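You operate a simulated robot arm through the tools that you are given. There is no shell and no other tool.

Carry out the task below with a simulated robot arm. There is one attempt and no reset: what you move stays moved.

JOB
Wind the blue reel full and stand it on the purple mat.
Fine: set the guide lever to grip first, and back to free before the reel comes off. Where these are worked on the way, their far stop is far enough and under half their travel is too little: guide lever.
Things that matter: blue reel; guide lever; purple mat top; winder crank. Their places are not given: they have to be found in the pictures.

Only the result counts: the job must be done as asked and must still hold three seconds after the hand-in. Knocking over, shifting, dropping, spilling or breaking anything else fails it.

ROBOT AND FRAMES
A 6-joint arm with a two-finger parallel gripper, fixed in place. Base frame: the origin is at the foot of the arm, x ahead of it, y to its left, z up. Units: mm, degrees, N and s.
With the tool pointing down near the work surface it reaches from about 100 to 620 mm from the base axis. Its first joint turns from -66.0 to 66.0 degrees. Payload 2.9 kg.
The TCP is the grasp point between the finger pads, 30 mm short of the fingertips. In the tool frame z runs along the fingers and y along their closing line. Largest opening 110 mm; finger width 20, thickness 10; the body of the gripper, 48 by 112 mm, starts 55 mm behind the TCP.
Orientation is that of the tool frame in the base frame, as a unit quaternion [w, x, y, z]. With the fingers straight down and closing along the base's y, the tool's x points along the base's -x, its y along +y and its z along -z.

CONTROLS
- The arm moves only by the tool arm_command. Its argument "series" is text: rows parted by semicolons, each of 7 numbers parted by spaces: the shift along the tool's x, y, z in mm, then the turn, a rotation vector about the tool's x, y, z in degrees, then the finger opening in mm, from 0 to 110. In form: x y z rx ry rz fingers; .... A call has 1 to 20 rows; each row shifts and turns the commanded pose from where the row before left it, along the tool's axes as they then stand. A row lasts 0.2 s, in which the tool goes at most 50 mm and 8.6 degrees; a call with a longer step from one row to the next is refused whole, and so is a gripper value outside its range. A pose out of reach is approached as far as the arm can. The call stops where the force on the tool passes 50 N (or 10 N more than at its start, if that is more) or the arm is blocked; 0.2 s more then pass. The fingers move at their own pace (about 108 mm/s each) and stop on an object; they squeeze with about 41 N. The grip force told is the motor's: it shows also when the fingers shut on nothing. Time passes only in rows, and 0.2 s behind the last, so rows that do not move let the fingers close. It gives the time, the measured TCP pose, the force on the tool (base axes), the opening and the grip force at its end, in the units of the frame above (readings bear some noise), with the torque about the TCP (base axes, N m) and any sound that the robot's microphone picked up, and new pictures: "pictures" is both (left out), scene, wrist or none.
- Cameras (640 x 400 px; columns grow to the right, rows downward): "scene" is fixed at [82.5, 433.4, 1412.6]; the picture's right is [-0.71, -0.70, 0.00], its down [-0.21, 0.21, -0.96] and it looks along [0.67, -0.68, -0.29] (base axes); focal length 321 px, centre (320, 200). "wrist" rides on the gripper at [72, 17, -103] in the tool frame; the picture's right is [-0.23, 0.97, 0.00], its down [-0.76, -0.18, -0.62] and it looks along [-0.61, -0.14, 0.78] (tool axes); focal length 222 px, centre (320, 200).
- measure_at(camera, pixels): there is no depth. For up to 12 entries [column, row, z] of the newest picture of that camera ("zoom" is the newest enlarged one), the place [x, y] in the base frame at which the ray of that pixel passes the height z, good to about 2 mm. No time passes.
- enlarge(camera, box): a new picture of the part [left, top, right, bottom] of that camera's present view, enlarged. No time passes.
- job_done(): hands the job in; it is judged then, once.

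Leave the gripper open and the arm clear of the work at the hand-in unless told otherwise.

The tools are called after "Emit:" as a command line: name --argument value ..., lists and objects as JSON in quotes. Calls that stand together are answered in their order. arm_command: Moves the arm, as the interface text tells. Its arguments: {"type":"object","properties":{"series":{"type":"string"},"pictures":{"type":"string","enum":["both","scene","wrist","none"]}},"required":["series"]} The other tools are called the same way: measure_at (camera, pixels) gives the place at which the rays of pixels pass given heights; enlarge (camera, box) takes an enlarged picture of a part of a camera's view; job_done () hands the job in.

At the start:

```text
clock: 0.0
tcp_pos: [379.6, -78.2, 1285.5]
orientation: [0.0, 0.0, 1.0, 0.0]
contact_force: [0.7, -1.0, 0.1]
moment: [0.04, 0.01, 0.02]
grip_width: 110.3
grasp_force: 0.0
```

scene: 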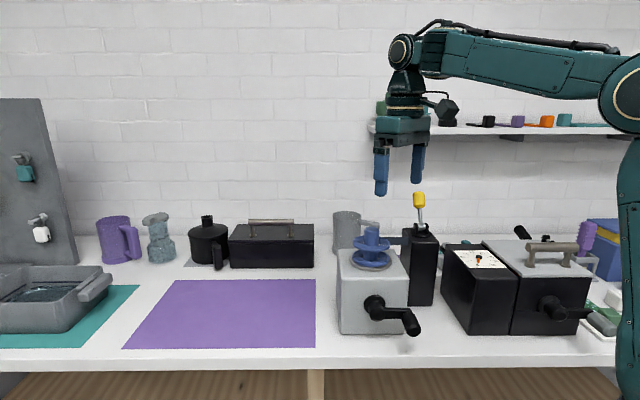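
wrist: 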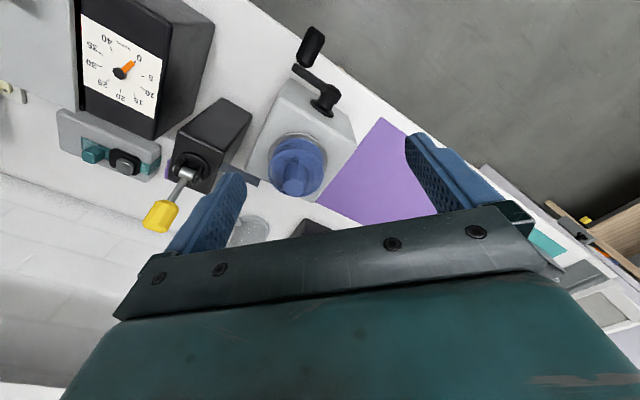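

I see the winder (grey box with the blue reel on top and a black crank on its side) around scene pixel (375,290), a lever with a yellow knob at (420,200), and the purple mat at (230,315). First I'll take enlarged views to find exact places.

Emit:
enlarge --camera "scene" --box '[320, 180, 480, 360]'

Emit:
enlarge --camera "wrist" --box '[60, 0, 380, 250]'

```text
2.22 times, centred on (400, 270) of scene
```

zoom: 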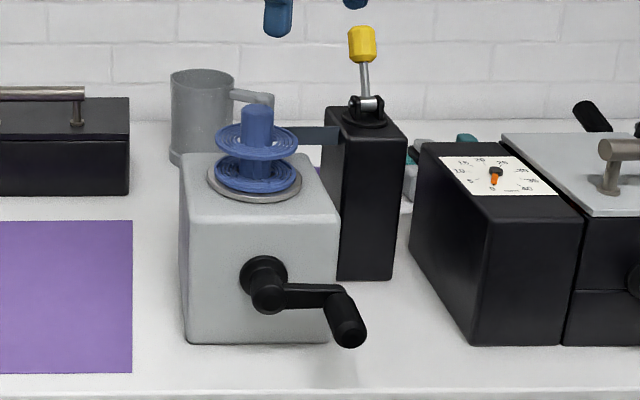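

```text
1.60 times, centred on (220, 125) of wrist
```

zoom: 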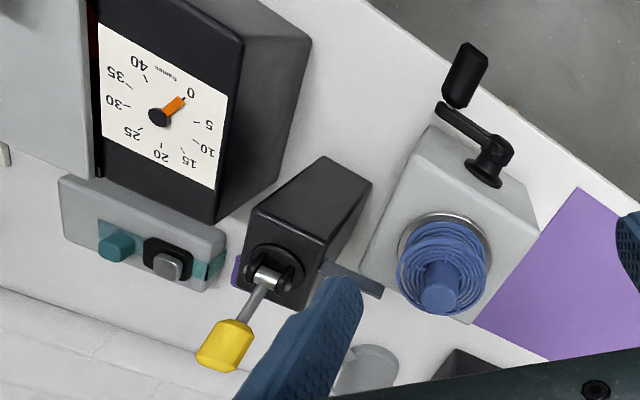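

The mat's near-right corner shows at scene (316,347) and wrist (382,118). I'll measure that at several heights with both cameras to find the table height.

Emit:
measure_at --camera "scene" --pixels '[[316, 347, 880], [316, 347, 900], [316, 347, 920], [316, 279, 880], [316, 279, 900], [316, 279, 920], [123, 348, 900], [177, 280, 900]]'

Emit:
measure_at --camera "wrist" --pixels '[[382, 118, 880], [382, 118, 900], [382, 118, 920], [318, 203, 880], [318, 203, 900], [318, 203, 920]]'

```text
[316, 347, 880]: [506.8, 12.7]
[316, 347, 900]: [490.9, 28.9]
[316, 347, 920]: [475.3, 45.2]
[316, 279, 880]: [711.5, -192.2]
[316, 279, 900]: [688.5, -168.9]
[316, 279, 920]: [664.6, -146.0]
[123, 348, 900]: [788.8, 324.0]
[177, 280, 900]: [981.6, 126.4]
```

```text
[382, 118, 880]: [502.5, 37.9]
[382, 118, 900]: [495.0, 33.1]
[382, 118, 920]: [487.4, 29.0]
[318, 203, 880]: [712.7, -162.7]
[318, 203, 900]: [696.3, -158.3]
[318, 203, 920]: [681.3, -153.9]
```

Table top is about z=900. Now I'll triangulate the reel hub, lever knob and pivot, crank handle and crank axis from both cameras.

Emit:
measure_at --camera "scene" --pixels '[[371.65, 228.6, 1000], [371.65, 228.6, 1150], [370.3, 261, 1000], [370.3, 261, 1150], [418.45, 199.8, 1000], [418.45, 199.8, 1150], [421.15, 226.35, 1000], [421.15, 226.35, 1150], [411.7, 324, 900], [411.7, 324, 1050], [375.7, 308.3, 900], [375.7, 308.3, 1050]]'

Emit:
measure_at --camera "wrist" --pixels '[[293.75, 188.75, 1000], [293.75, 188.75, 1150], [296.9, 163.75, 1000], [296.9, 163.75, 1150], [160.6, 216.25, 1000], [160.6, 216.25, 1150], [186.25, 173.75, 1000], [186.25, 173.75, 1150], [310, 46.9, 900], [310, 46.9, 1050], [324.4, 103, 900], [324.4, 103, 1050]]'

```text
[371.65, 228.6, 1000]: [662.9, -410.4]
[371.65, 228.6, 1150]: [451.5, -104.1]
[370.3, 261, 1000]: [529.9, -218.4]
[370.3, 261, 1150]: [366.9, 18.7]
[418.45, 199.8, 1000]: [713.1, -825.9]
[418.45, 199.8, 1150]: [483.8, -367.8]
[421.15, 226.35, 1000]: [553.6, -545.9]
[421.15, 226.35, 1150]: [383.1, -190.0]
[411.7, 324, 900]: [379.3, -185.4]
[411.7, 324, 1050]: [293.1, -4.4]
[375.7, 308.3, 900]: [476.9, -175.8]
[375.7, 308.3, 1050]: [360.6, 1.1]
```

```text
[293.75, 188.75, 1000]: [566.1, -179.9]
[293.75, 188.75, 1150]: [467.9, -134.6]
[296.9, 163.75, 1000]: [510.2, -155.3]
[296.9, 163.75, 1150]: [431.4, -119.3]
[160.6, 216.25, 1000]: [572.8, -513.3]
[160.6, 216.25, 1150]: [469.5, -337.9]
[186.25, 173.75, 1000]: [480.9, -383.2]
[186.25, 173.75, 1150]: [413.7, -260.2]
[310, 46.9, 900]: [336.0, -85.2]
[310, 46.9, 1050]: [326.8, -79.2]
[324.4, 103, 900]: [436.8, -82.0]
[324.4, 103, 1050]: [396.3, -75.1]
```

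Triangulation gives: hub top ≈ (480,-141,1131), lever knob ≈ (458,-319,1166), lever pivot ≈ (434,-297,1105), crank handle ≈ (331,-82,985), crank axis ≈ (415,-78,981). I'll look closer for marks on the crank, lever and reel.

Emit:
enlarge --camera "scene" --box '[330, 215, 430, 345]'

Emit:
enlarge --camera "scene" --box '[380, 180, 460, 260]'

Emit:
enlarge --camera "wrist" --box '[140, 80, 260, 240]'

Emit:
enlarge --camera "wrist" --box '[240, 20, 370, 210]'

```text
3.08 times, centred on (380, 280) of scene
```

zoom: 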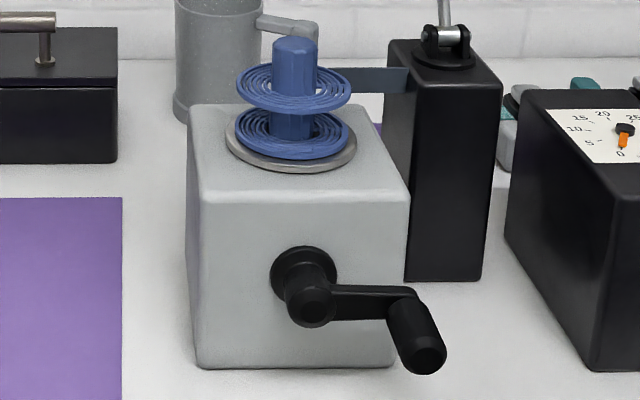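

```text
5.00 times, centred on (420, 220) of scene
```

zoom: 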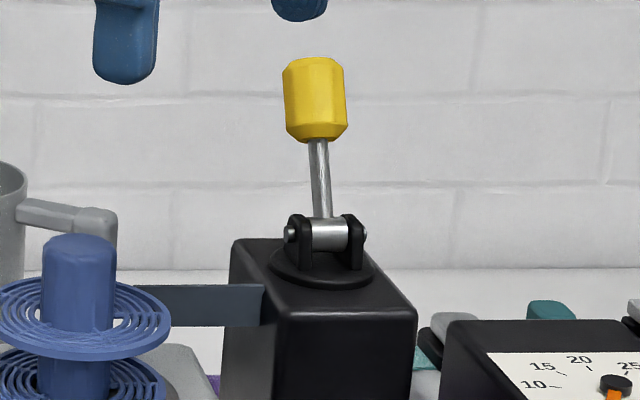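

```text
2.50 times, centred on (200, 160) of wrist
```

zoom: 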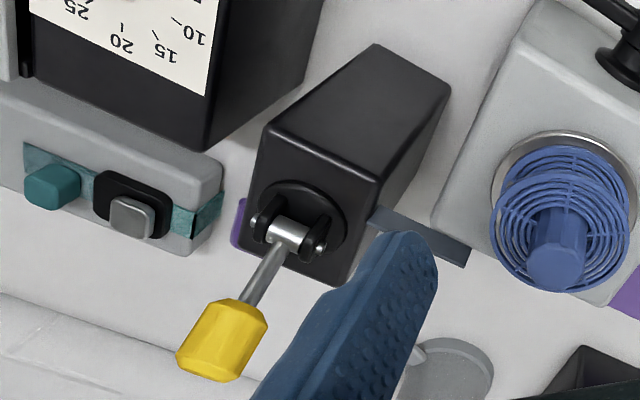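

```text
2.11 times, centred on (305, 115) of wrist
```

zoom: 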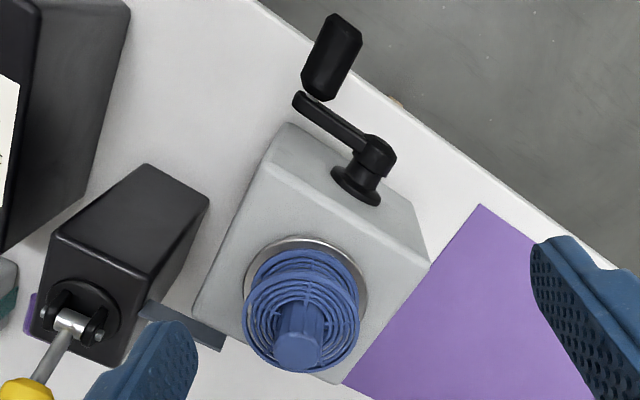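

Before moving I'll check the table's front and back edges and the winder box, so that I know the clearances.

Emit:
measure_at --camera "scene" --pixels '[[400, 367, 900], [250, 369, 900], [100, 237, 900], [460, 235, 900], [342, 334, 900], [406, 333, 900], [409.5, 304, 900], [433, 304, 900], [472, 333, 900]]'

Emit:
measure_at --camera "wrist" --pixels '[[289, 60, 900], [420, 130, 900], [354, 156, 1030], [298, 78, 1030], [250, 162, 1030], [314, 200, 1030]]'

Emit:
arm_command --series "0 0 0 0 0 -7.5 110; 0 0 0 0 0 -7.5 110; 0 0 0 0 0 -7.5 110; 0 0 0 0 0 -7.5 110; 0 0 0 0 0 -7.5 110; 0 0 0 0 0 -7.5 110" --pictures "both"

```text
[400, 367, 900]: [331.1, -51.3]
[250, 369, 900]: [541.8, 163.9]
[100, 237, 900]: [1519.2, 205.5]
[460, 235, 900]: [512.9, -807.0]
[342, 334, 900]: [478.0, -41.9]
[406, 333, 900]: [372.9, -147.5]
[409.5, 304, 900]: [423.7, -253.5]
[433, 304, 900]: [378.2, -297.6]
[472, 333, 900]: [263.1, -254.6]
```

```text
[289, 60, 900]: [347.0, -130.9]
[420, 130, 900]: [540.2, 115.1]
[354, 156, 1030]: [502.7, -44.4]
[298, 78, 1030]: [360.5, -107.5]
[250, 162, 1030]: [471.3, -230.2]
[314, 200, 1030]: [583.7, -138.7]
```

```text
clock: 1.4
tcp_pos: [379.9, -77.8, 1285.9]
orientation: [0.0, -0.384, 0.923, 0.0]
contact_force: [0.7, -0.4, -0.2]
moment: [-0.03, 0.0, -0.01]
grip_width: 110.1
grasp_force: 0.1
```

scene: 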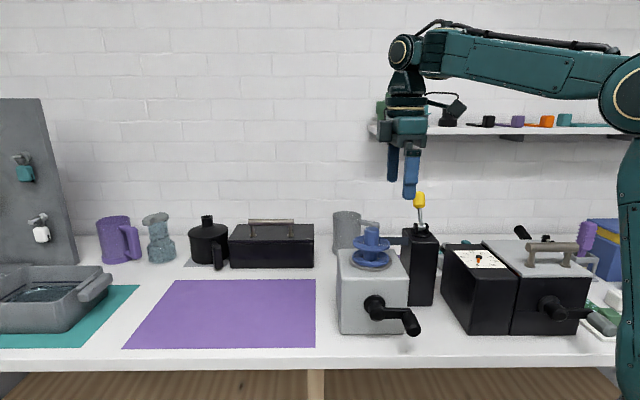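
wrist: 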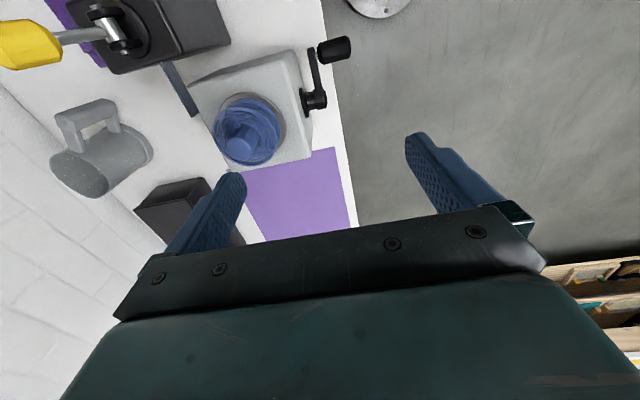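

The wrist turn worked (tool closing line is now along the lever's swing direction). Next I move above the yellow knob at z≈1285 and look again.

Emit:
arm_command --series "19.2 -37.6 0 0 0 0 110; 19.2 -37.6 0 0 0 0 110; 19.2 -37.6 0 0 0 0 110; 19.2 -37.6 0 0 0 0 110; 19.2 -37.6 0 0 0 0 110; 19.2 -37.6 0 0 0 0 110; 0 0 0 0 0 0 110; 0 0 20 0 0 0 80; 0 0 20 0 0 0 80" --pictures "both"

```text
clock: 3.4
tcp_pos: [442.8, -308.1, 1230.8]
orientation: [0.0, -0.383, 0.924, 0.001]
contact_force: [-0.1, 0.6, -1.0]
moment: [0.0, -0.03, -0.02]
grip_width: 80.1
grasp_force: 0.0
out of reach, approached as far as the arm can: row 6
```

scene: 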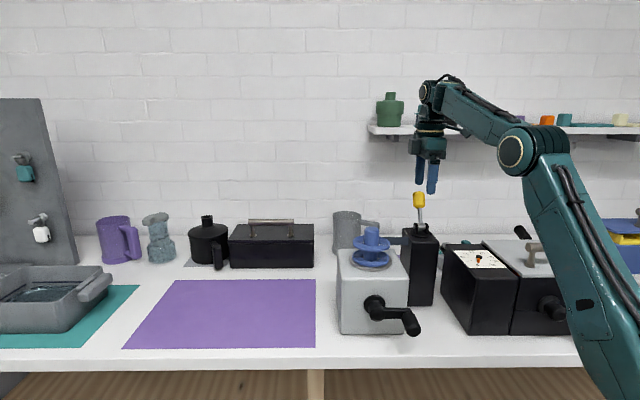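
wrist: 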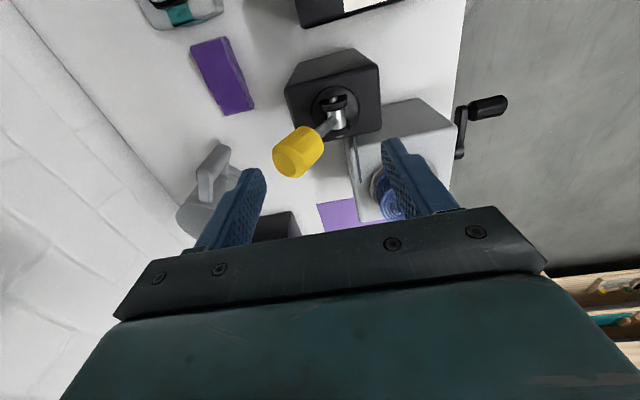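

The arm reached its limit at that height (540 mm out), but lower down it reaches further. The knob is now at wrist (298,152) and the pivot at (336,105). I'll re-measure both.

Emit:
measure_at --camera "wrist" --pixels '[[298, 152, 1160], [298, 152, 1166], [298, 152, 1172], [291, 162, 1185], [336, 118, 1105], [336, 118, 1115], [336, 100, 1100], [395, 198, 1131], [395, 198, 1100]]'

Emit:
enlarge --camera "wrist" --box '[200, 40, 520, 240]'

```text
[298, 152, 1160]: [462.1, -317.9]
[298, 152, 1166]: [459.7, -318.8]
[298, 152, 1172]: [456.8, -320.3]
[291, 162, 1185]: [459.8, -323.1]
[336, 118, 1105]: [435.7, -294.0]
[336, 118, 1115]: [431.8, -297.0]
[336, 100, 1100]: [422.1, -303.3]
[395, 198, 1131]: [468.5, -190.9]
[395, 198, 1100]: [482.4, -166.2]
```

```text
2.00 times, centred on (360, 140) of wrist
```

zoom: 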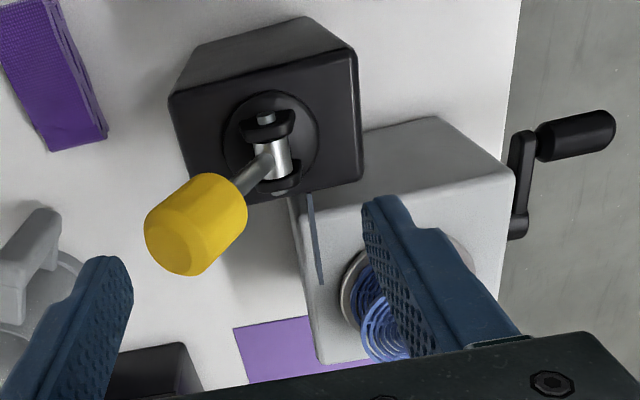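

Knob confirmed at (459,-319,1166), pivot (434,-296,1106). I descend 20 mm to see how the command pose was kept after the reach limit.

Emit:
arm_command --series "0 0 20 0 0 0 80; 0 0 0 0 0 0 80" --pictures "none"

```text
clock: 4.0
tcp_pos: [443.0, -307.4, 1210.3]
orientation: [0.001, -0.383, 0.924, -0.001]
contact_force: [-1.0, 0.2, 0.5]
moment: [0.05, 0.0, -0.02]
grip_width: 79.8
grasp_force: 0.0
```

The command pose follows the reached pose. Now I move over the knob and down to TCP z≈1178 so that the open fingers straddle the knob along its swing line.

Emit:
arm_command --series "-3.1 -19.5 0 0 0 0 80; 0 0 16 0 0 0 80; 0 0 16 0 0 0 80; 0 0 0 0 0 0 80" --pictures "both"

```text
clock: 5.0
tcp_pos: [458.2, -319.9, 1177.6]
orientation: [0.0, -0.383, 0.924, -0.001]
contact_force: [0.3, 0.5, 0.9]
moment: [-0.01, -0.01, 0.02]
grip_width: 79.8
grasp_force: 0.1
```

scene: 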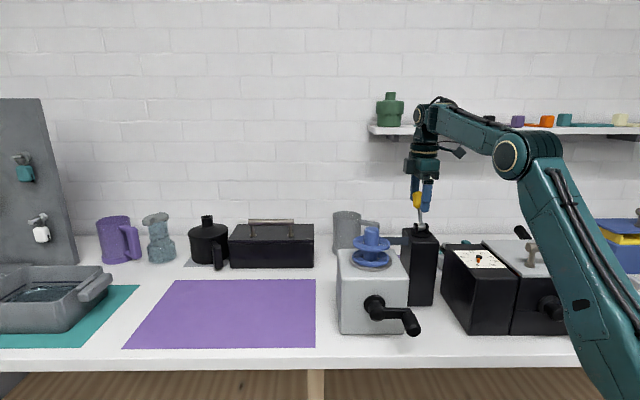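
wrist: 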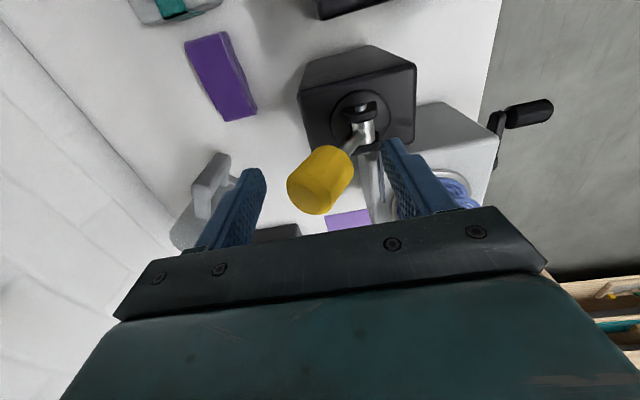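

The knob is between the fingers. Now I push it toward the table's front (-v, tool +y) in small steps, watching force.

Emit:
arm_command --series "0 8 0 0 0 0 80; 0 8 0 0 0 0 80; 0 8 0 0 0 0 80; 0 8 0 0 0 0 80; 0 8 0 0 0 0 80; 0 8 0 0 0 0 80; 0 8 0 0 0 0 80" --pictures "both"

```text
clock: 6.6
tcp_pos: [419.7, -279.7, 1179.2]
orientation: [0.0, -0.383, 0.924, 0.0]
contact_force: [0.1, -0.8, 0.7]
moment: [-0.01, -0.01, -0.02]
grip_width: 80.4
grasp_force: 0.6
```

scene: 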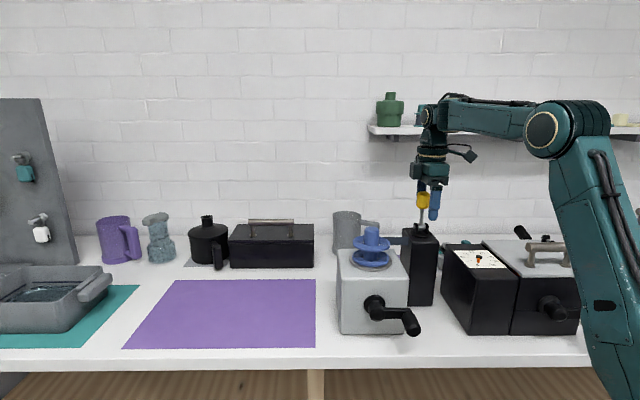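
wrist: 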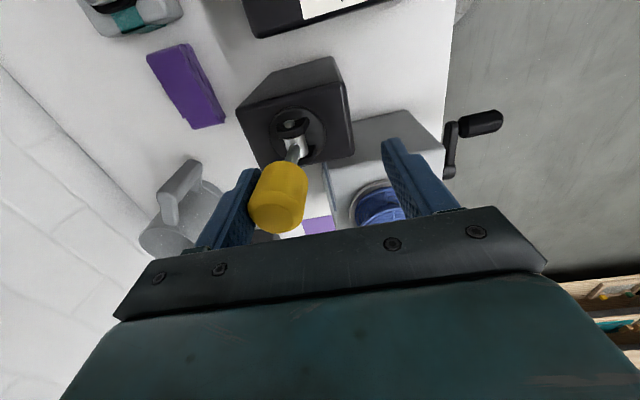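

The finger is carrying the lever along with little force. I continue to the stop.

Emit:
arm_command --series "0 8 0 0 0 0 80; 0 8 0 0 0 0 80; 0 8 0 0 0 0 80; 0 6 0 0 0 0 80; 0 6 0 0 0 0 80; 0 5 0 0 0 0 80; 0 5 0 0 0 0 80" --pictures "both"

```text
clock: 8.2
tcp_pos: [389.0, -249.1, 1178.1]
orientation: [0.002, -0.381, 0.924, -0.003]
contact_force: [18.9, -21.3, -8.3]
moment: [-0.16, -0.1, -0.08]
grip_width: 94.1
grasp_force: 14.4
```

scene: 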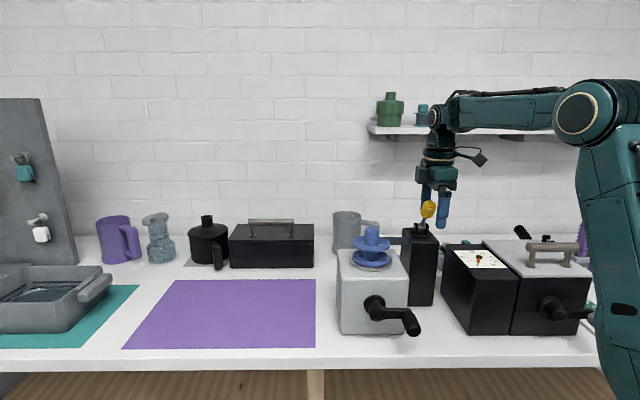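
wrist: 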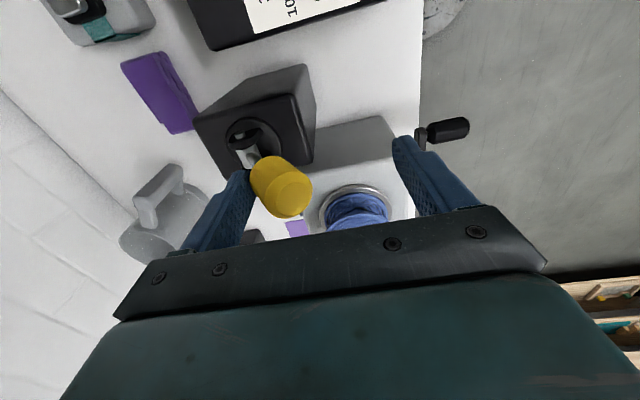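

Force rose to about 28 N and the fingers were pushed open to 94 mm: the lever is at its far stop. I check the lever and guide bar in enlarged views.

Emit:
enlarge --camera "scene" --box '[340, 180, 460, 270]'

Emit:
enlarge --camera "wrist" --box '[180, 60, 440, 250]'

```text
4.44 times, centred on (400, 225) of scene
```

zoom: 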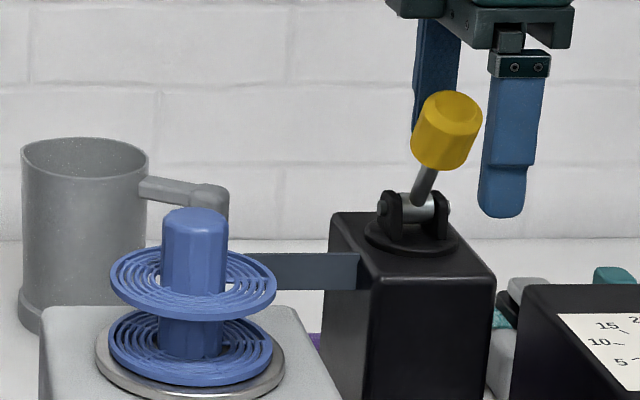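

```text
2.11 times, centred on (310, 155) of wrist
```

zoom: 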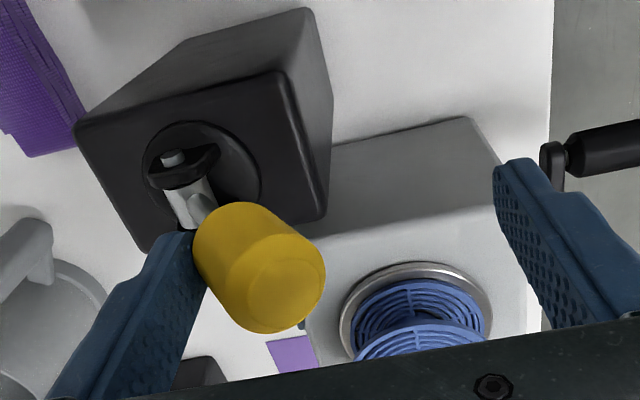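

The lever now leans forward at its stop. I back the finger off a little, lift clear, and check it stays.

Emit:
arm_command --series "0 -8 0 0 0 0 100; 0 -8 0 0 0 0 100; 0 0 -25 0 0 0 100; 0 0 -35 0 0 0 100; 0 0 0 0 0 0 100" --pictures "both"

Emit:
enlarge --camera "scene" --box '[340, 180, 460, 270]'

```text
clock: 9.4
tcp_pos: [398.1, -258.2, 1239.1]
orientation: [0.0, -0.383, 0.924, -0.001]
contact_force: [-0.2, -0.2, -0.6]
moment: [0.03, 0.01, -0.04]
grip_width: 99.9
grasp_force: 0.0
```

scene: 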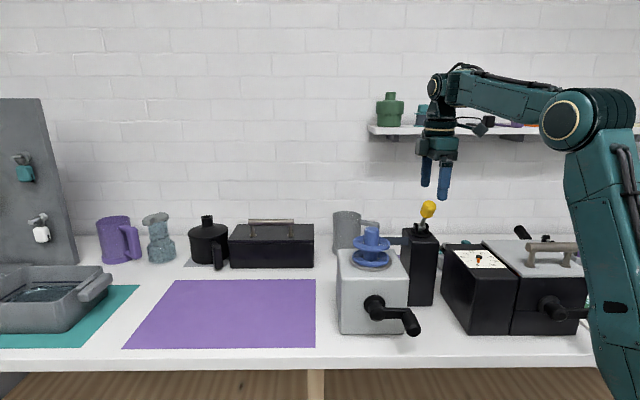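
wrist: 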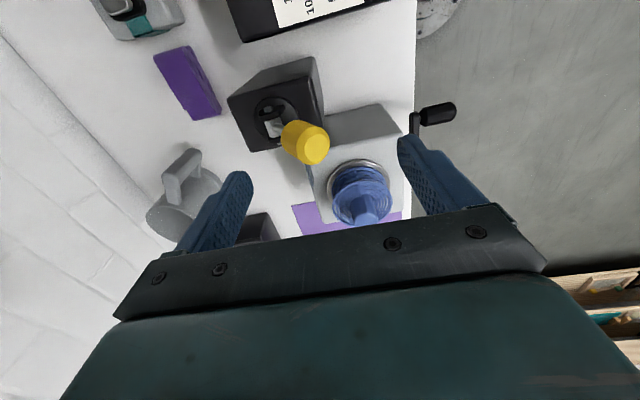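

```text
4.44 times, centred on (400, 225) of scene
```

zoom: 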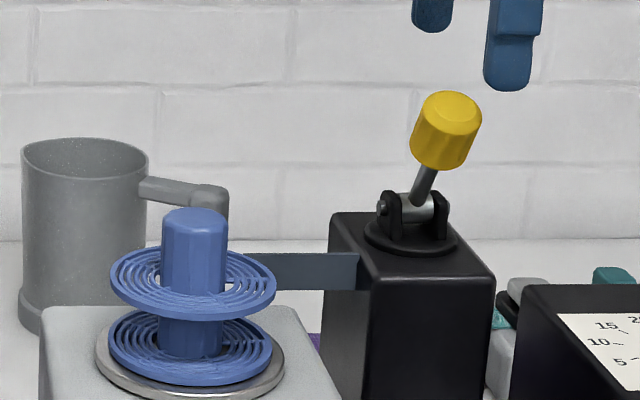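

The lever stays leaning forward (grip). Next the crank: I rise a bit, turn the tool 90° so the fingers close across the crank handle, and move above the handle at (331,-82).

Emit:
measure_at --camera "wrist" --pixels '[[305, 142, 1160], [305, 142, 1166], [305, 142, 1172]]'

Emit:
measure_at --camera "scene" --pixels '[[428.35, 209.25, 1160], [428.35, 209.25, 1166], [428.35, 209.25, 1172]]'

Emit:
arm_command --series "0 0 -20 0 0 0 90; 0 0 0 0 0 8.2 60; 0 0 0 0 0 8.2 60; 0 0 0 0 0 8.2 60; 0 0 0 0 0 8.2 60; 0 0 0 0 0 8.2 60; 0 0 0 0 0 8.2 60; 0 0 0 0 0 8.2 60; 0 0 0 0 0 8.2 60; 0 0 0 0 0 8.2 60; 0 0 0 0 0 8.2 60; 0 0 0 0 0 8 60; 34.4 15.4 0 0 0 0 60; 34.4 15.4 0 0 0 0 60; 34.4 15.4 0 0 0 0 60; 34.4 15.4 0 0 0 0 60; 34.4 15.4 0 0 0 0 60; 0 0 40 0 0 0 60; 0 0 40 0 0 0 60" --pictures "both"

```text
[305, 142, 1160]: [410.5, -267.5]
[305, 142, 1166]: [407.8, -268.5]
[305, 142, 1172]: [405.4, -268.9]
```

```text
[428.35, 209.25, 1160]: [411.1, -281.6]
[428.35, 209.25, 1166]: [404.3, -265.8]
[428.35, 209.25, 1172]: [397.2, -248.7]
```

```text
clock: 13.4
tcp_pos: [330.5, -81.3, 1178.5]
orientation: [0.0, 0.383, 0.924, 0.001]
contact_force: [0.2, 0.3, 0.2]
moment: [-0.04, 0.03, -0.03]
grip_width: 59.9
grasp_force: 0.0
```

scene: 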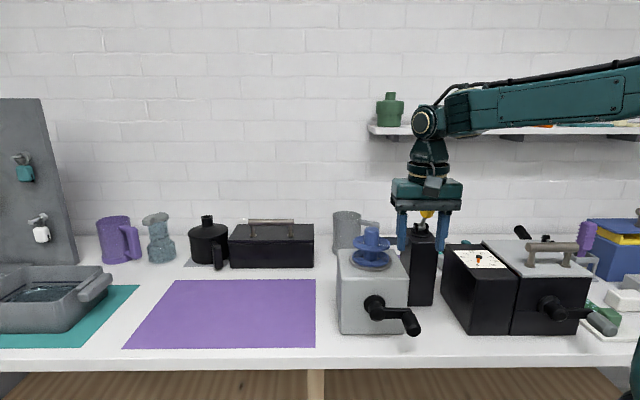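
wrist: 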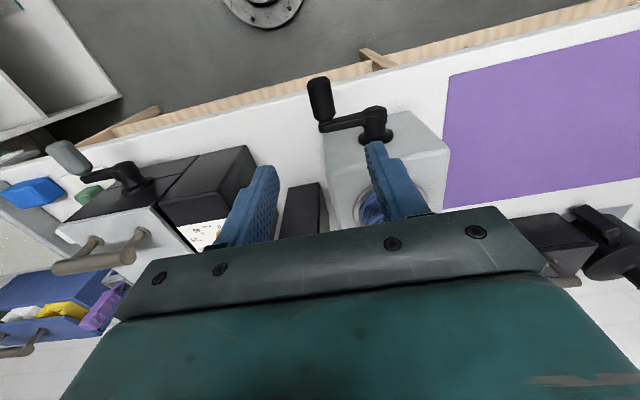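

The knob is now at about (407,-268,1166), i.e. 32° to the other side of the pivot: full travel. Now I look closely at the crank.

Emit:
enlarge --camera "wrist" --box '[270, 60, 430, 160]'

Emit:
enlarge --camera "scene" --box '[330, 270, 440, 345]'

```text
4.00 times, centred on (350, 110) of wrist
```

zoom: 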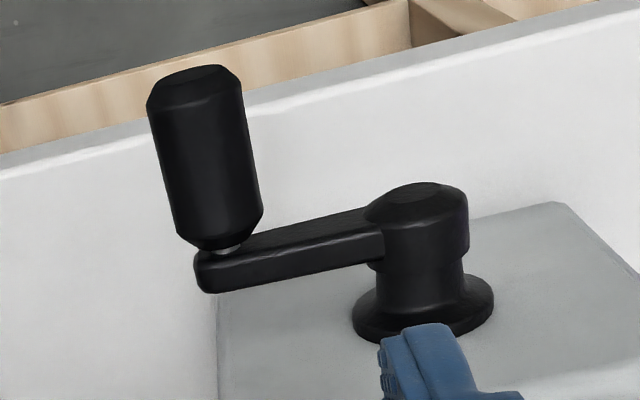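

```text
5.33 times, centred on (385, 308) of scene
```

zoom: 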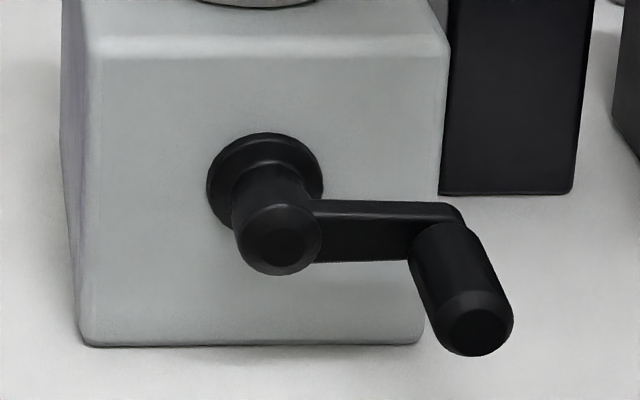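

I measure handle outer/inner ends and hub cap/base in both views.

Emit:
measure_at --camera "scene" --pixels '[[414.44, 332, 950], [414.44, 332, 1010], [408.06, 314.94, 950], [408.06, 314.94, 1010], [377.1, 315.5, 950], [377.1, 315.5, 1010], [374.7, 304.25, 950], [374.7, 304.25, 1010]]'

Emit:
measure_at --camera "wrist" --pixels '[[319.25, 79.5, 950], [319.25, 79.5, 1010], [325.5, 120.75, 950], [325.5, 120.75, 1010], [374.5, 108.75, 950], [374.5, 108.75, 1010], [375.5, 137.5, 950], [375.5, 137.5, 1010]]'

```text
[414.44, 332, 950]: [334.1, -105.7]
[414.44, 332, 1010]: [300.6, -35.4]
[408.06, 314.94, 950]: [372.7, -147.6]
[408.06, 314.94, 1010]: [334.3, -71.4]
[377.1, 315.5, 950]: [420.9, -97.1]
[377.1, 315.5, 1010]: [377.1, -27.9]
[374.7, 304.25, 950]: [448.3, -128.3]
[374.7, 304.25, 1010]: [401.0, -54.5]
```

```text
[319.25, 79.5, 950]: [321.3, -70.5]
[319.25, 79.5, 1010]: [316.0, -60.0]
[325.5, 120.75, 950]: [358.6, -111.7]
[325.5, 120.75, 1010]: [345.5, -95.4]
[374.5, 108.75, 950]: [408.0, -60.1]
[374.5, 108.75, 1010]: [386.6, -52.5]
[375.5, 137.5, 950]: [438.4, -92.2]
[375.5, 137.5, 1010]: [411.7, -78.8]
```

Results: crank axis runs along the -v direction at u≈240, z≈985; handle is at u≈177 (radius ≈63), z≈984, lying 50 mm along its axis, free-spinning on a pin. Table top is 900, so I'll hold the handle near the fingertips (TCP 17 mm above the handle axis) to keep the tips clear at the bottom of the circle. I descend with fingers open 60.

Emit:
arm_command --series "5 0.8 40 0 0 0 60; 0 0 40 0 0 0 60; 0 0 40 0 0 0 60; 0 0 36 0 0 0 60; 0 0 0 0 0 0 60" --pictures "both"

```text
clock: 14.6
tcp_pos: [327.0, -77.8, 1022.5]
orientation: [0.0, 0.382, 0.924, 0.0]
contact_force: [-0.4, -0.2, -0.2]
moment: [-0.03, 0.01, 0.01]
grip_width: 60.1
grasp_force: 0.1
```

scene: 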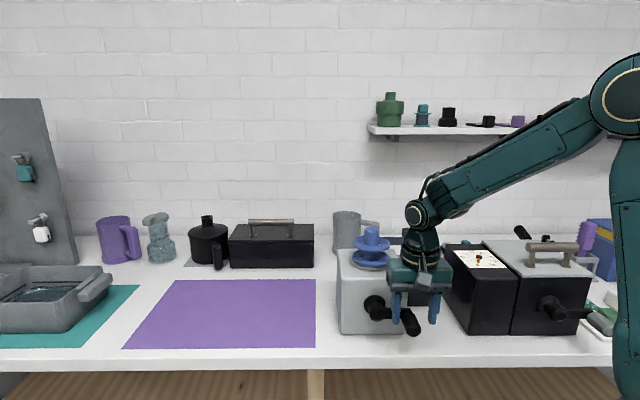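
wrist: 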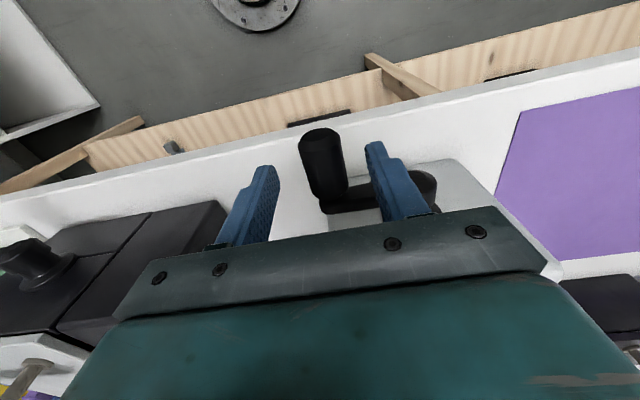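

The handle is well between the open fingers. I go down the last 20 mm and close on it.

Emit:
arm_command --series "0 0 10 0 0 0 60; 0 0 10 0 0 0 60; 0 0 0 0 0 0 40; 0 0 0 0 0 0 20; 0 0 0 0 0 0 10; 0 0 0 0 0 0 10" --pictures "both"

```text
clock: 16.0
tcp_pos: [329.4, -76.3, 1002.9]
orientation: [0.002, 0.382, 0.924, 0.001]
contact_force: [12.0, 16.3, -0.9]
moment: [0.31, -0.2, -0.98]
grip_width: 28.9
grasp_force: 45.1
```

scene: 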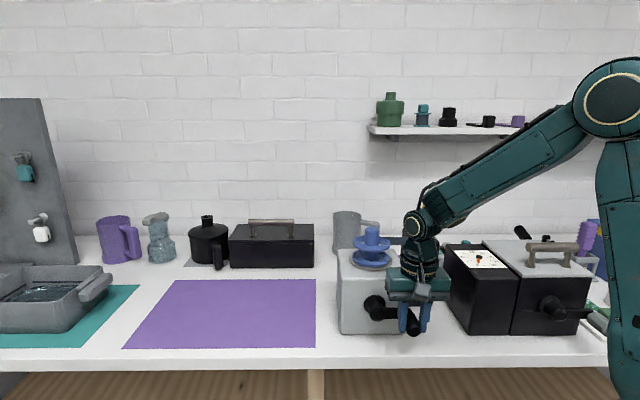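
wrist: 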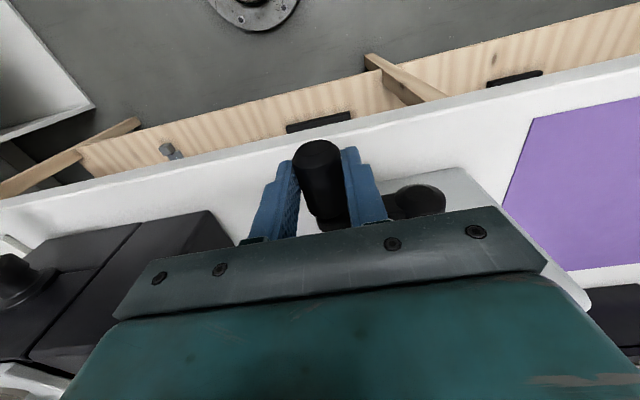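

Gripped: handle diameter ≈29 mm, but a 20 N side force along +u tells me the handle sits a few mm more to +u. I shift 3 mm that way and read again.

Emit:
arm_command --series "0 2 0 0 0 0 10; 0 2 0 0 0 0 10; 0 0 0 0 0 0 10" --pictures "none"

```text
clock: 16.8
tcp_pos: [329.5, -77.1, 1001.6]
orientation: [-0.001, 0.385, 0.923, -0.001]
contact_force: [-9.6, -13.0, -0.4]
moment: [-0.27, 0.14, 1.44]
grip_width: 28.6
grasp_force: 45.3
```

Now -16 N, so the balance lies about 1.8 mm back; handle u≈178.7, crank radius ≈61 mm. I correct that and then turn the crank 40° clockwise (seen from the front) along the computed arc, watching force, sound and reel.

Emit:
arm_command --series "0 -1.8 0 0 0 0 10; 0 0.93 10.59 0 0 0 10; 0 2.75 10.27 0 0 0 10; 0 4.49 9.64 0 0 0 10; 0 6.1 8.71 0 0 0 10; 0 0 0 0 0 0 10" --pictures "both"

Emit:
enlarge --camera "scene" --box '[320, 215, 440, 345]'

```text
clock: 18.2
tcp_pos: [339.5, -66.0, 962.2]
orientation: [-0.001, 0.382, 0.924, -0.001]
contact_force: [-7.8, -12.5, -12.8]
moment: [-0.26, 0.07, 0.72]
grip_width: 28.7
grasp_force: 45.3
```

scene: 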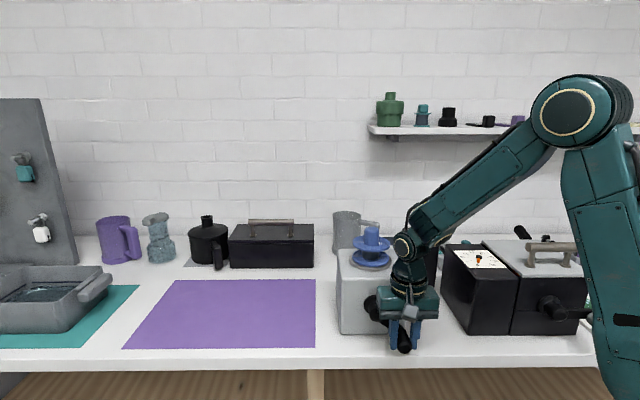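
wrist: 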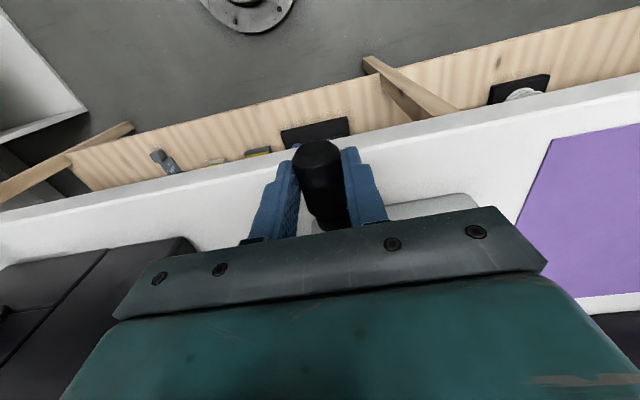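

```text
3.08 times, centred on (380, 280) of scene
```

zoom: 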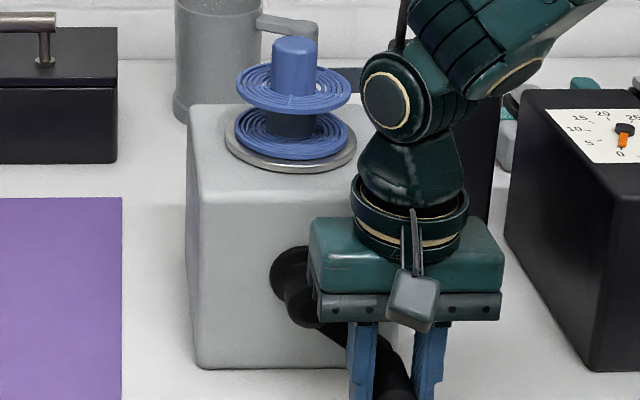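

The hub between the flanges has turned dark: film is being wound, so clockwise is right. The force is about 19 N radially outward, so the true radius is slightly larger (≈62.5). I continue to the bottom of the circle with that radius and check.

Emit:
arm_command --series "0 8.06 8.67 0 0 0 10; 0 8.92 6.25 0 0 0 10; 0 9.87 4.6 0 0 0 10; 0 10.53 2.82 0 0 0 10; 0 10.85 0.95 0 0 0 10; 0 0 0 0 0 0 10" --pictures "scene"

Emit:
enlarge --camera "scene" --box '[320, 215, 440, 345]'

```text
clock: 19.3
tcp_pos: [362.2, -44.0, 944.4]
orientation: [-0.002, 0.387, 0.922, -0.005]
contact_force: [-13.5, -3.1, 11.0]
moment: [-0.58, -1.47, 0.61]
grip_width: 28.9
grasp_force: 45.4
stopped in row 5: the force on the tool passed its limit at 62 N (the readings are from after the stop); the commanded pose is now the measured one
```

scene: 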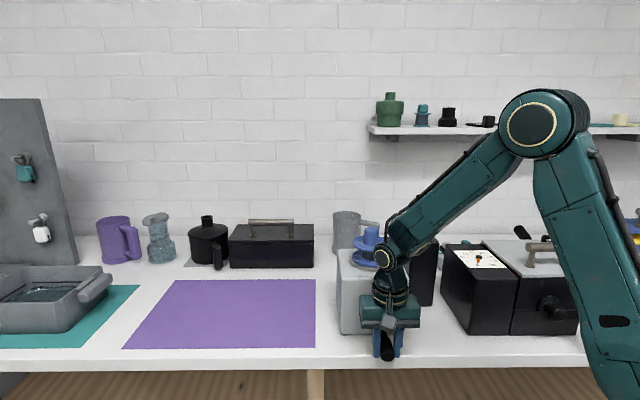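

```text
3.08 times, centred on (380, 280) of scene
```

zoom: 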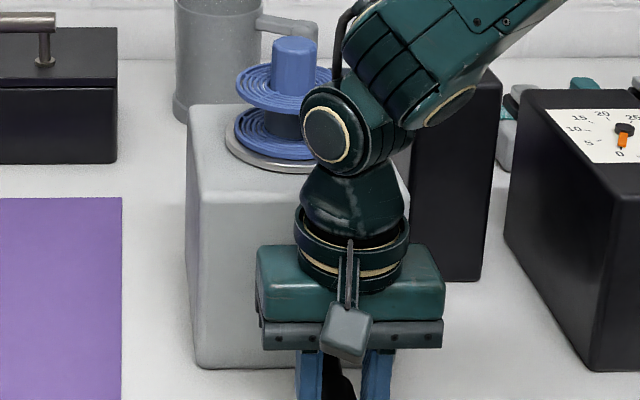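

The call stopped at 62 N near the bottom: the moment suggests the gripper body is touching the crank's hub cap. I'll open slightly, tilt the tool 21° so that the gripper body leans outward from the winder, shift outward 7 mm, and look before closing again.

Emit:
arm_command --series "0 0 0 0 0 0 44; 0 0 0 0 0 0 44; 0 0 0 0 -7 0 44; 0 0 0 0 -7 0 44; 0 0 0 0 -7 0 44; 8 0 1.2 0 0 0 44; 0 0 0 0 0 0 44" --pictures "both"

Emit:
enlarge --camera "scene" --box '[320, 215, 440, 370]'

Emit:
enlarge --camera "wrist" --box '[220, 80, 480, 260]'

```text
clock: 20.9
tcp_pos: [359.4, -38.6, 938.4]
orientation: [0.168, 0.379, 0.907, -0.076]
contact_force: [0.8, 0.0, 0.0]
moment: [0.0, 0.0, -0.01]
grip_width: 44.0
grasp_force: 0.0
```

scene: 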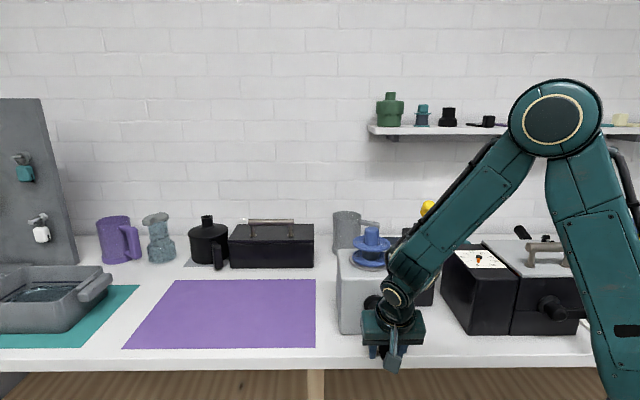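
wrist: 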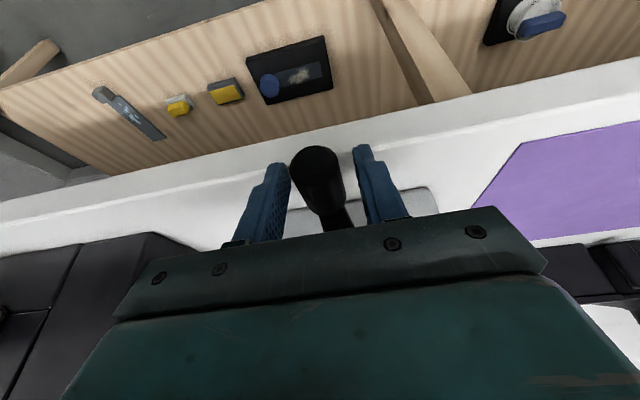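

```text
2.58 times, centred on (380, 292) of scene
```

zoom: 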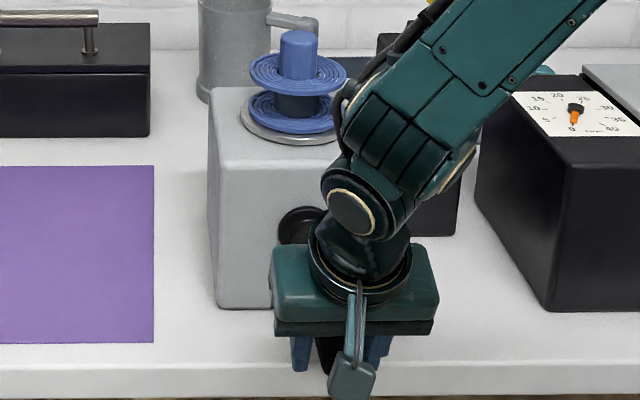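

```text
2.22 times, centred on (350, 170) of wrist
```

zoom: 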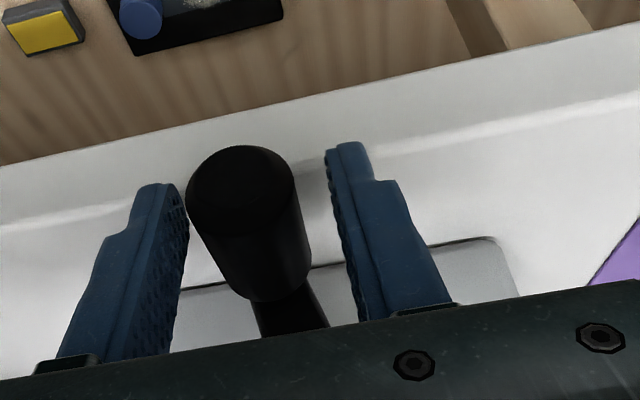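

The gripper body now clears the hub and the handle is still between the fingers. I close on it again.

Emit:
arm_command --series "0 -3 0 0 0 0 40; 0 0 0 0 0 0 20; 0 0 0 0 0 0 10; 0 0 0 0 0 0 10" --pictures "none"

```text
clock: 21.9
tcp_pos: [355.5, -40.2, 938.7]
orientation: [0.167, 0.38, 0.907, -0.076]
contact_force: [0.4, 0.2, 0.2]
moment: [0.01, -0.03, 1.17]
grip_width: 28.9
grasp_force: 45.1
```

Forces are now near zero. I'll loosen, raise 3 mm for table clearance at the bottom, re-close, then turn 40° further through the bottom.

Emit:
arm_command --series "0 0 0 0 0 0 36; -1.07 0 -2.8 0 0 0 36; 0 0 0 0 0 0 10; 0 0 0 0 0 0 10; 0.81 10.65 2.11 0 0 0 10; 0.14 10.89 0.35 0 0 0 10; -0.54 10.79 -1.41 0 0 0 10; -1.21 10.36 -3.15 0 0 0 10; 0 0 0 0 0 0 10" --pictures "scene"

```text
clock: 23.9
tcp_pos: [386.4, -11.2, 944.7]
orientation: [0.166, 0.381, 0.906, -0.078]
contact_force: [-13.4, -0.7, 18.1]
moment: [-0.06, 0.15, 1.05]
grip_width: 29.1
grasp_force: 44.6
```

scene: 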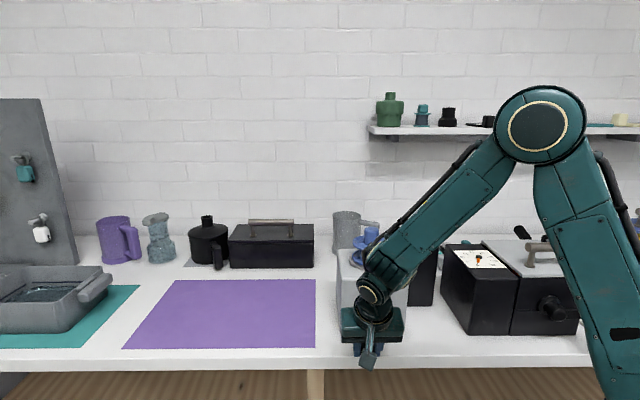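

Passing the bottom worked; the 20 N inward residual tells me the circle is a touch smaller (r≈61, centre u≈239.5). I apply a small correction and continue up the left side.

Emit:
arm_command --series "-2.57 8.19 -6.71 0 0 0 10; -2.41 8.24 -6.27 0 0 0 10; -2.88 6.94 -7.52 0 0 0 10; -3.27 5.45 -8.52 0 0 0 10; -3.56 3.77 -9.28 0 0 0 10; -3.74 2 -9.76 0 0 0 10; 0 0 0 0 0 0 10" --pictures "scene"

```text
clock: 25.5
tcp_pos: [412.1, 13.9, 995.8]
orientation: [0.167, 0.379, 0.907, -0.076]
contact_force: [-5.7, 9.1, -1.6]
moment: [0.22, 0.19, 1.26]
grip_width: 29.0
grasp_force: 44.5
```

scene: 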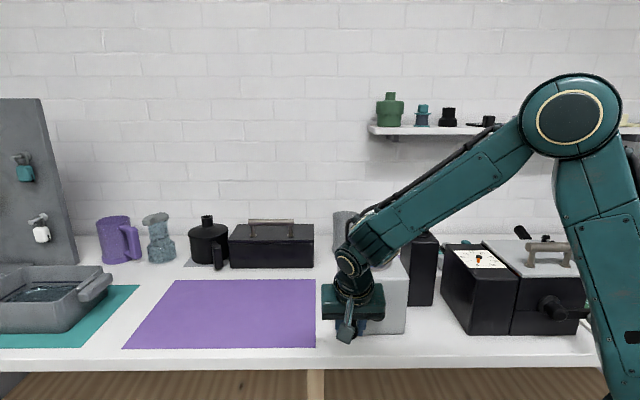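

Forces are nearly zero here, so r≈61.3 and centre u≈240 fit well. I continue over the top in one longer call (180°).

Emit:
arm_command --series "-3.83 0.15 -9.97 0 0 0 10; -3.78 -1.71 -9.85 0 0 0 10; -3.62 -3.52 -9.42 0 0 0 10; -3.34 -5.21 -8.71 0 0 0 10; -2.97 -6.75 -7.73 0 0 0 10; -2.5 -8.09 -6.52 0 0 0 10; -1.96 -9.18 -5.11 0 0 0 10; -1.36 -9.99 -3.54 0 0 0 10; -0.72 -10.5 -1.88 0 0 0 10; -0.05 -10.68 -0.14 0 0 0 10; 0 0 0 0 0 0 10" --pictures "scene"

Emit:
enlarge --camera "scene" --box '[320, 205, 440, 345]'

```text
clock: 27.9
tcp_pos: [366.6, -31.2, 1061.5]
orientation: [0.168, 0.38, 0.907, -0.076]
contact_force: [-4.9, 5.0, 9.1]
moment: [0.07, 0.05, 0.99]
grip_width: 29.2
grasp_force: 44.6
```

scene: 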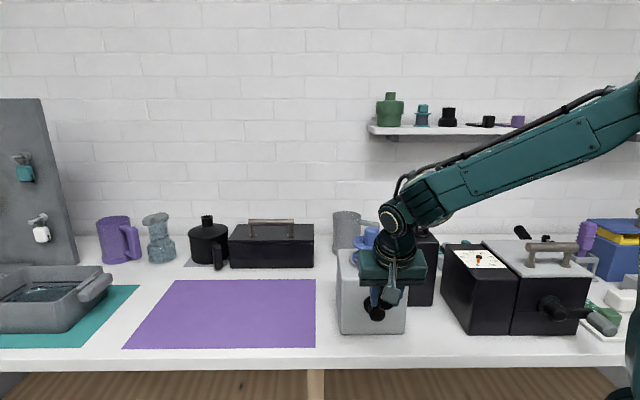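

```text
2.86 times, centred on (380, 275) of scene
```

zoom: 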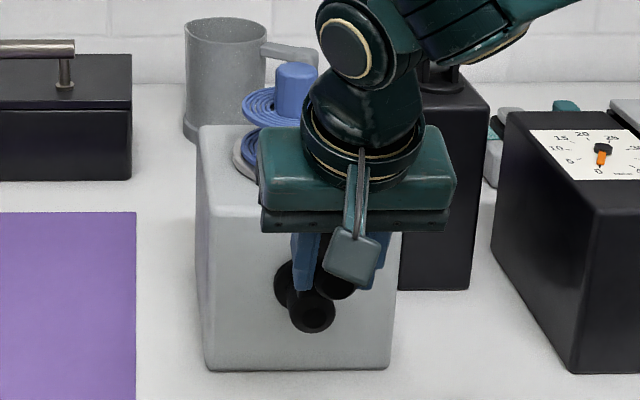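

The first turn is nearly complete with small forces. I continue with 15° steps: from the top round to the bottom.

Emit:
arm_command --series "1.16 -15.67 3.03 0 0 0 10; 2.58 -14.3 6.71 0 0 0 10; 3.82 -11.94 9.94 0 0 0 10; 4.79 -8.79 12.48 0 0 0 10; 5.44 -5.02 14.18 0 0 0 10; 5.73 -0.93 14.92 0 0 0 10; 5.62 3.25 14.63 0 0 0 10; 5.13 7.19 13.35 0 0 0 10; 0 0 0 0 0 0 10" --pictures "scene"

Emit:
enlarge --camera "scene" --box '[330, 215, 430, 285]'

```text
clock: 29.9
tcp_pos: [332.1, -64.2, 966.0]
orientation: [0.166, 0.38, 0.907, -0.077]
contact_force: [-3.0, -19.7, -13.0]
moment: [-0.25, 0.14, 0.86]
grip_width: 29.0
grasp_force: 45.0
```

scene: 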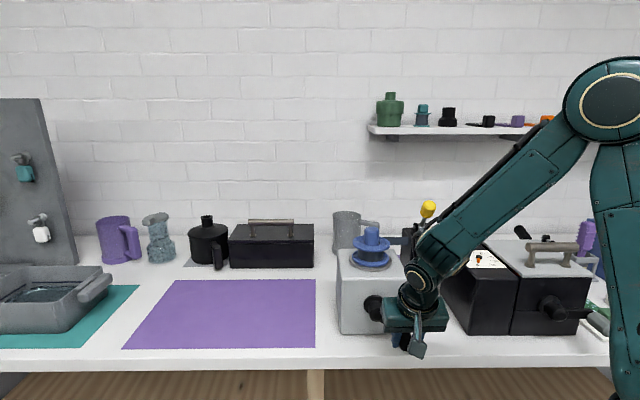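

```text
5.71 times, centred on (380, 250) of scene
```

zoom: 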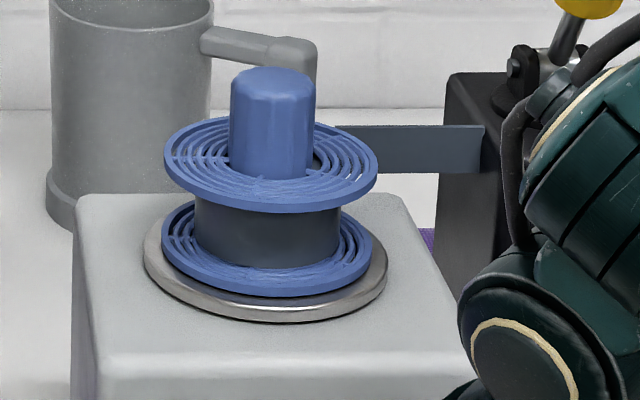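

The film pack is visibly growing on the reel (about half the flange radius). Residual force is 20 N outward, so I shift outward by about 1.5 mm and continue through the bottom and up the left side.

Emit:
arm_command --series "4.64 9.35 12.08 0 0 0 10; 3.15 13.37 8.21 0 0 0 10; 1.8 15.19 4.69 0 0 0 10; 0.33 15.98 0.87 0 0 0 10; -1.16 15.67 -3.03 0 0 0 10; -2.58 14.3 -6.71 0 0 0 10; -3.82 11.94 -9.94 0 0 0 10; -4.79 8.79 -12.48 0 0 0 10; -5.44 5.02 -14.18 0 0 0 10; -5.73 0.93 -14.92 0 0 0 10; 0 0 0 0 0 0 10" --pictures "scene"

Emit:
enlarge --camera "scene" --box '[330, 205, 430, 285]'

```text
clock: 32.3
tcp_pos: [411.6, 15.2, 1003.8]
orientation: [0.166, 0.378, 0.908, -0.074]
contact_force: [-1.5, 20.4, 1.3]
moment: [0.29, 0.01, 1.02]
grip_width: 28.9
grasp_force: 44.7
```

scene: 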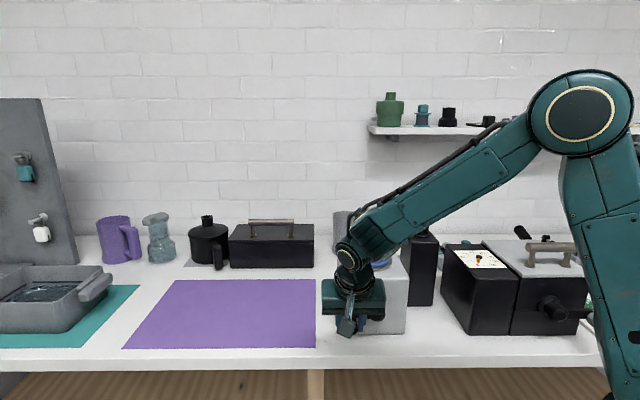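

```text
5.00 times, centred on (380, 245) of scene
```

zoom: 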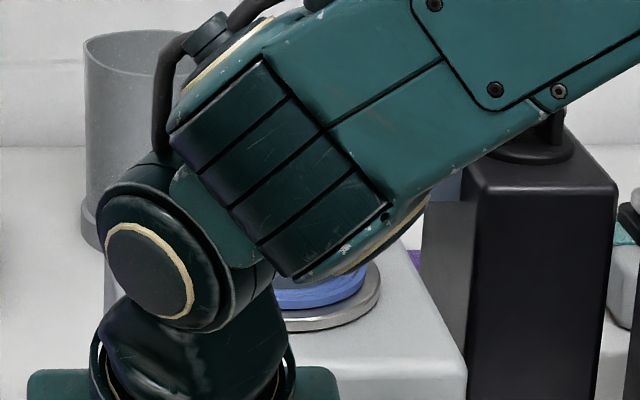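

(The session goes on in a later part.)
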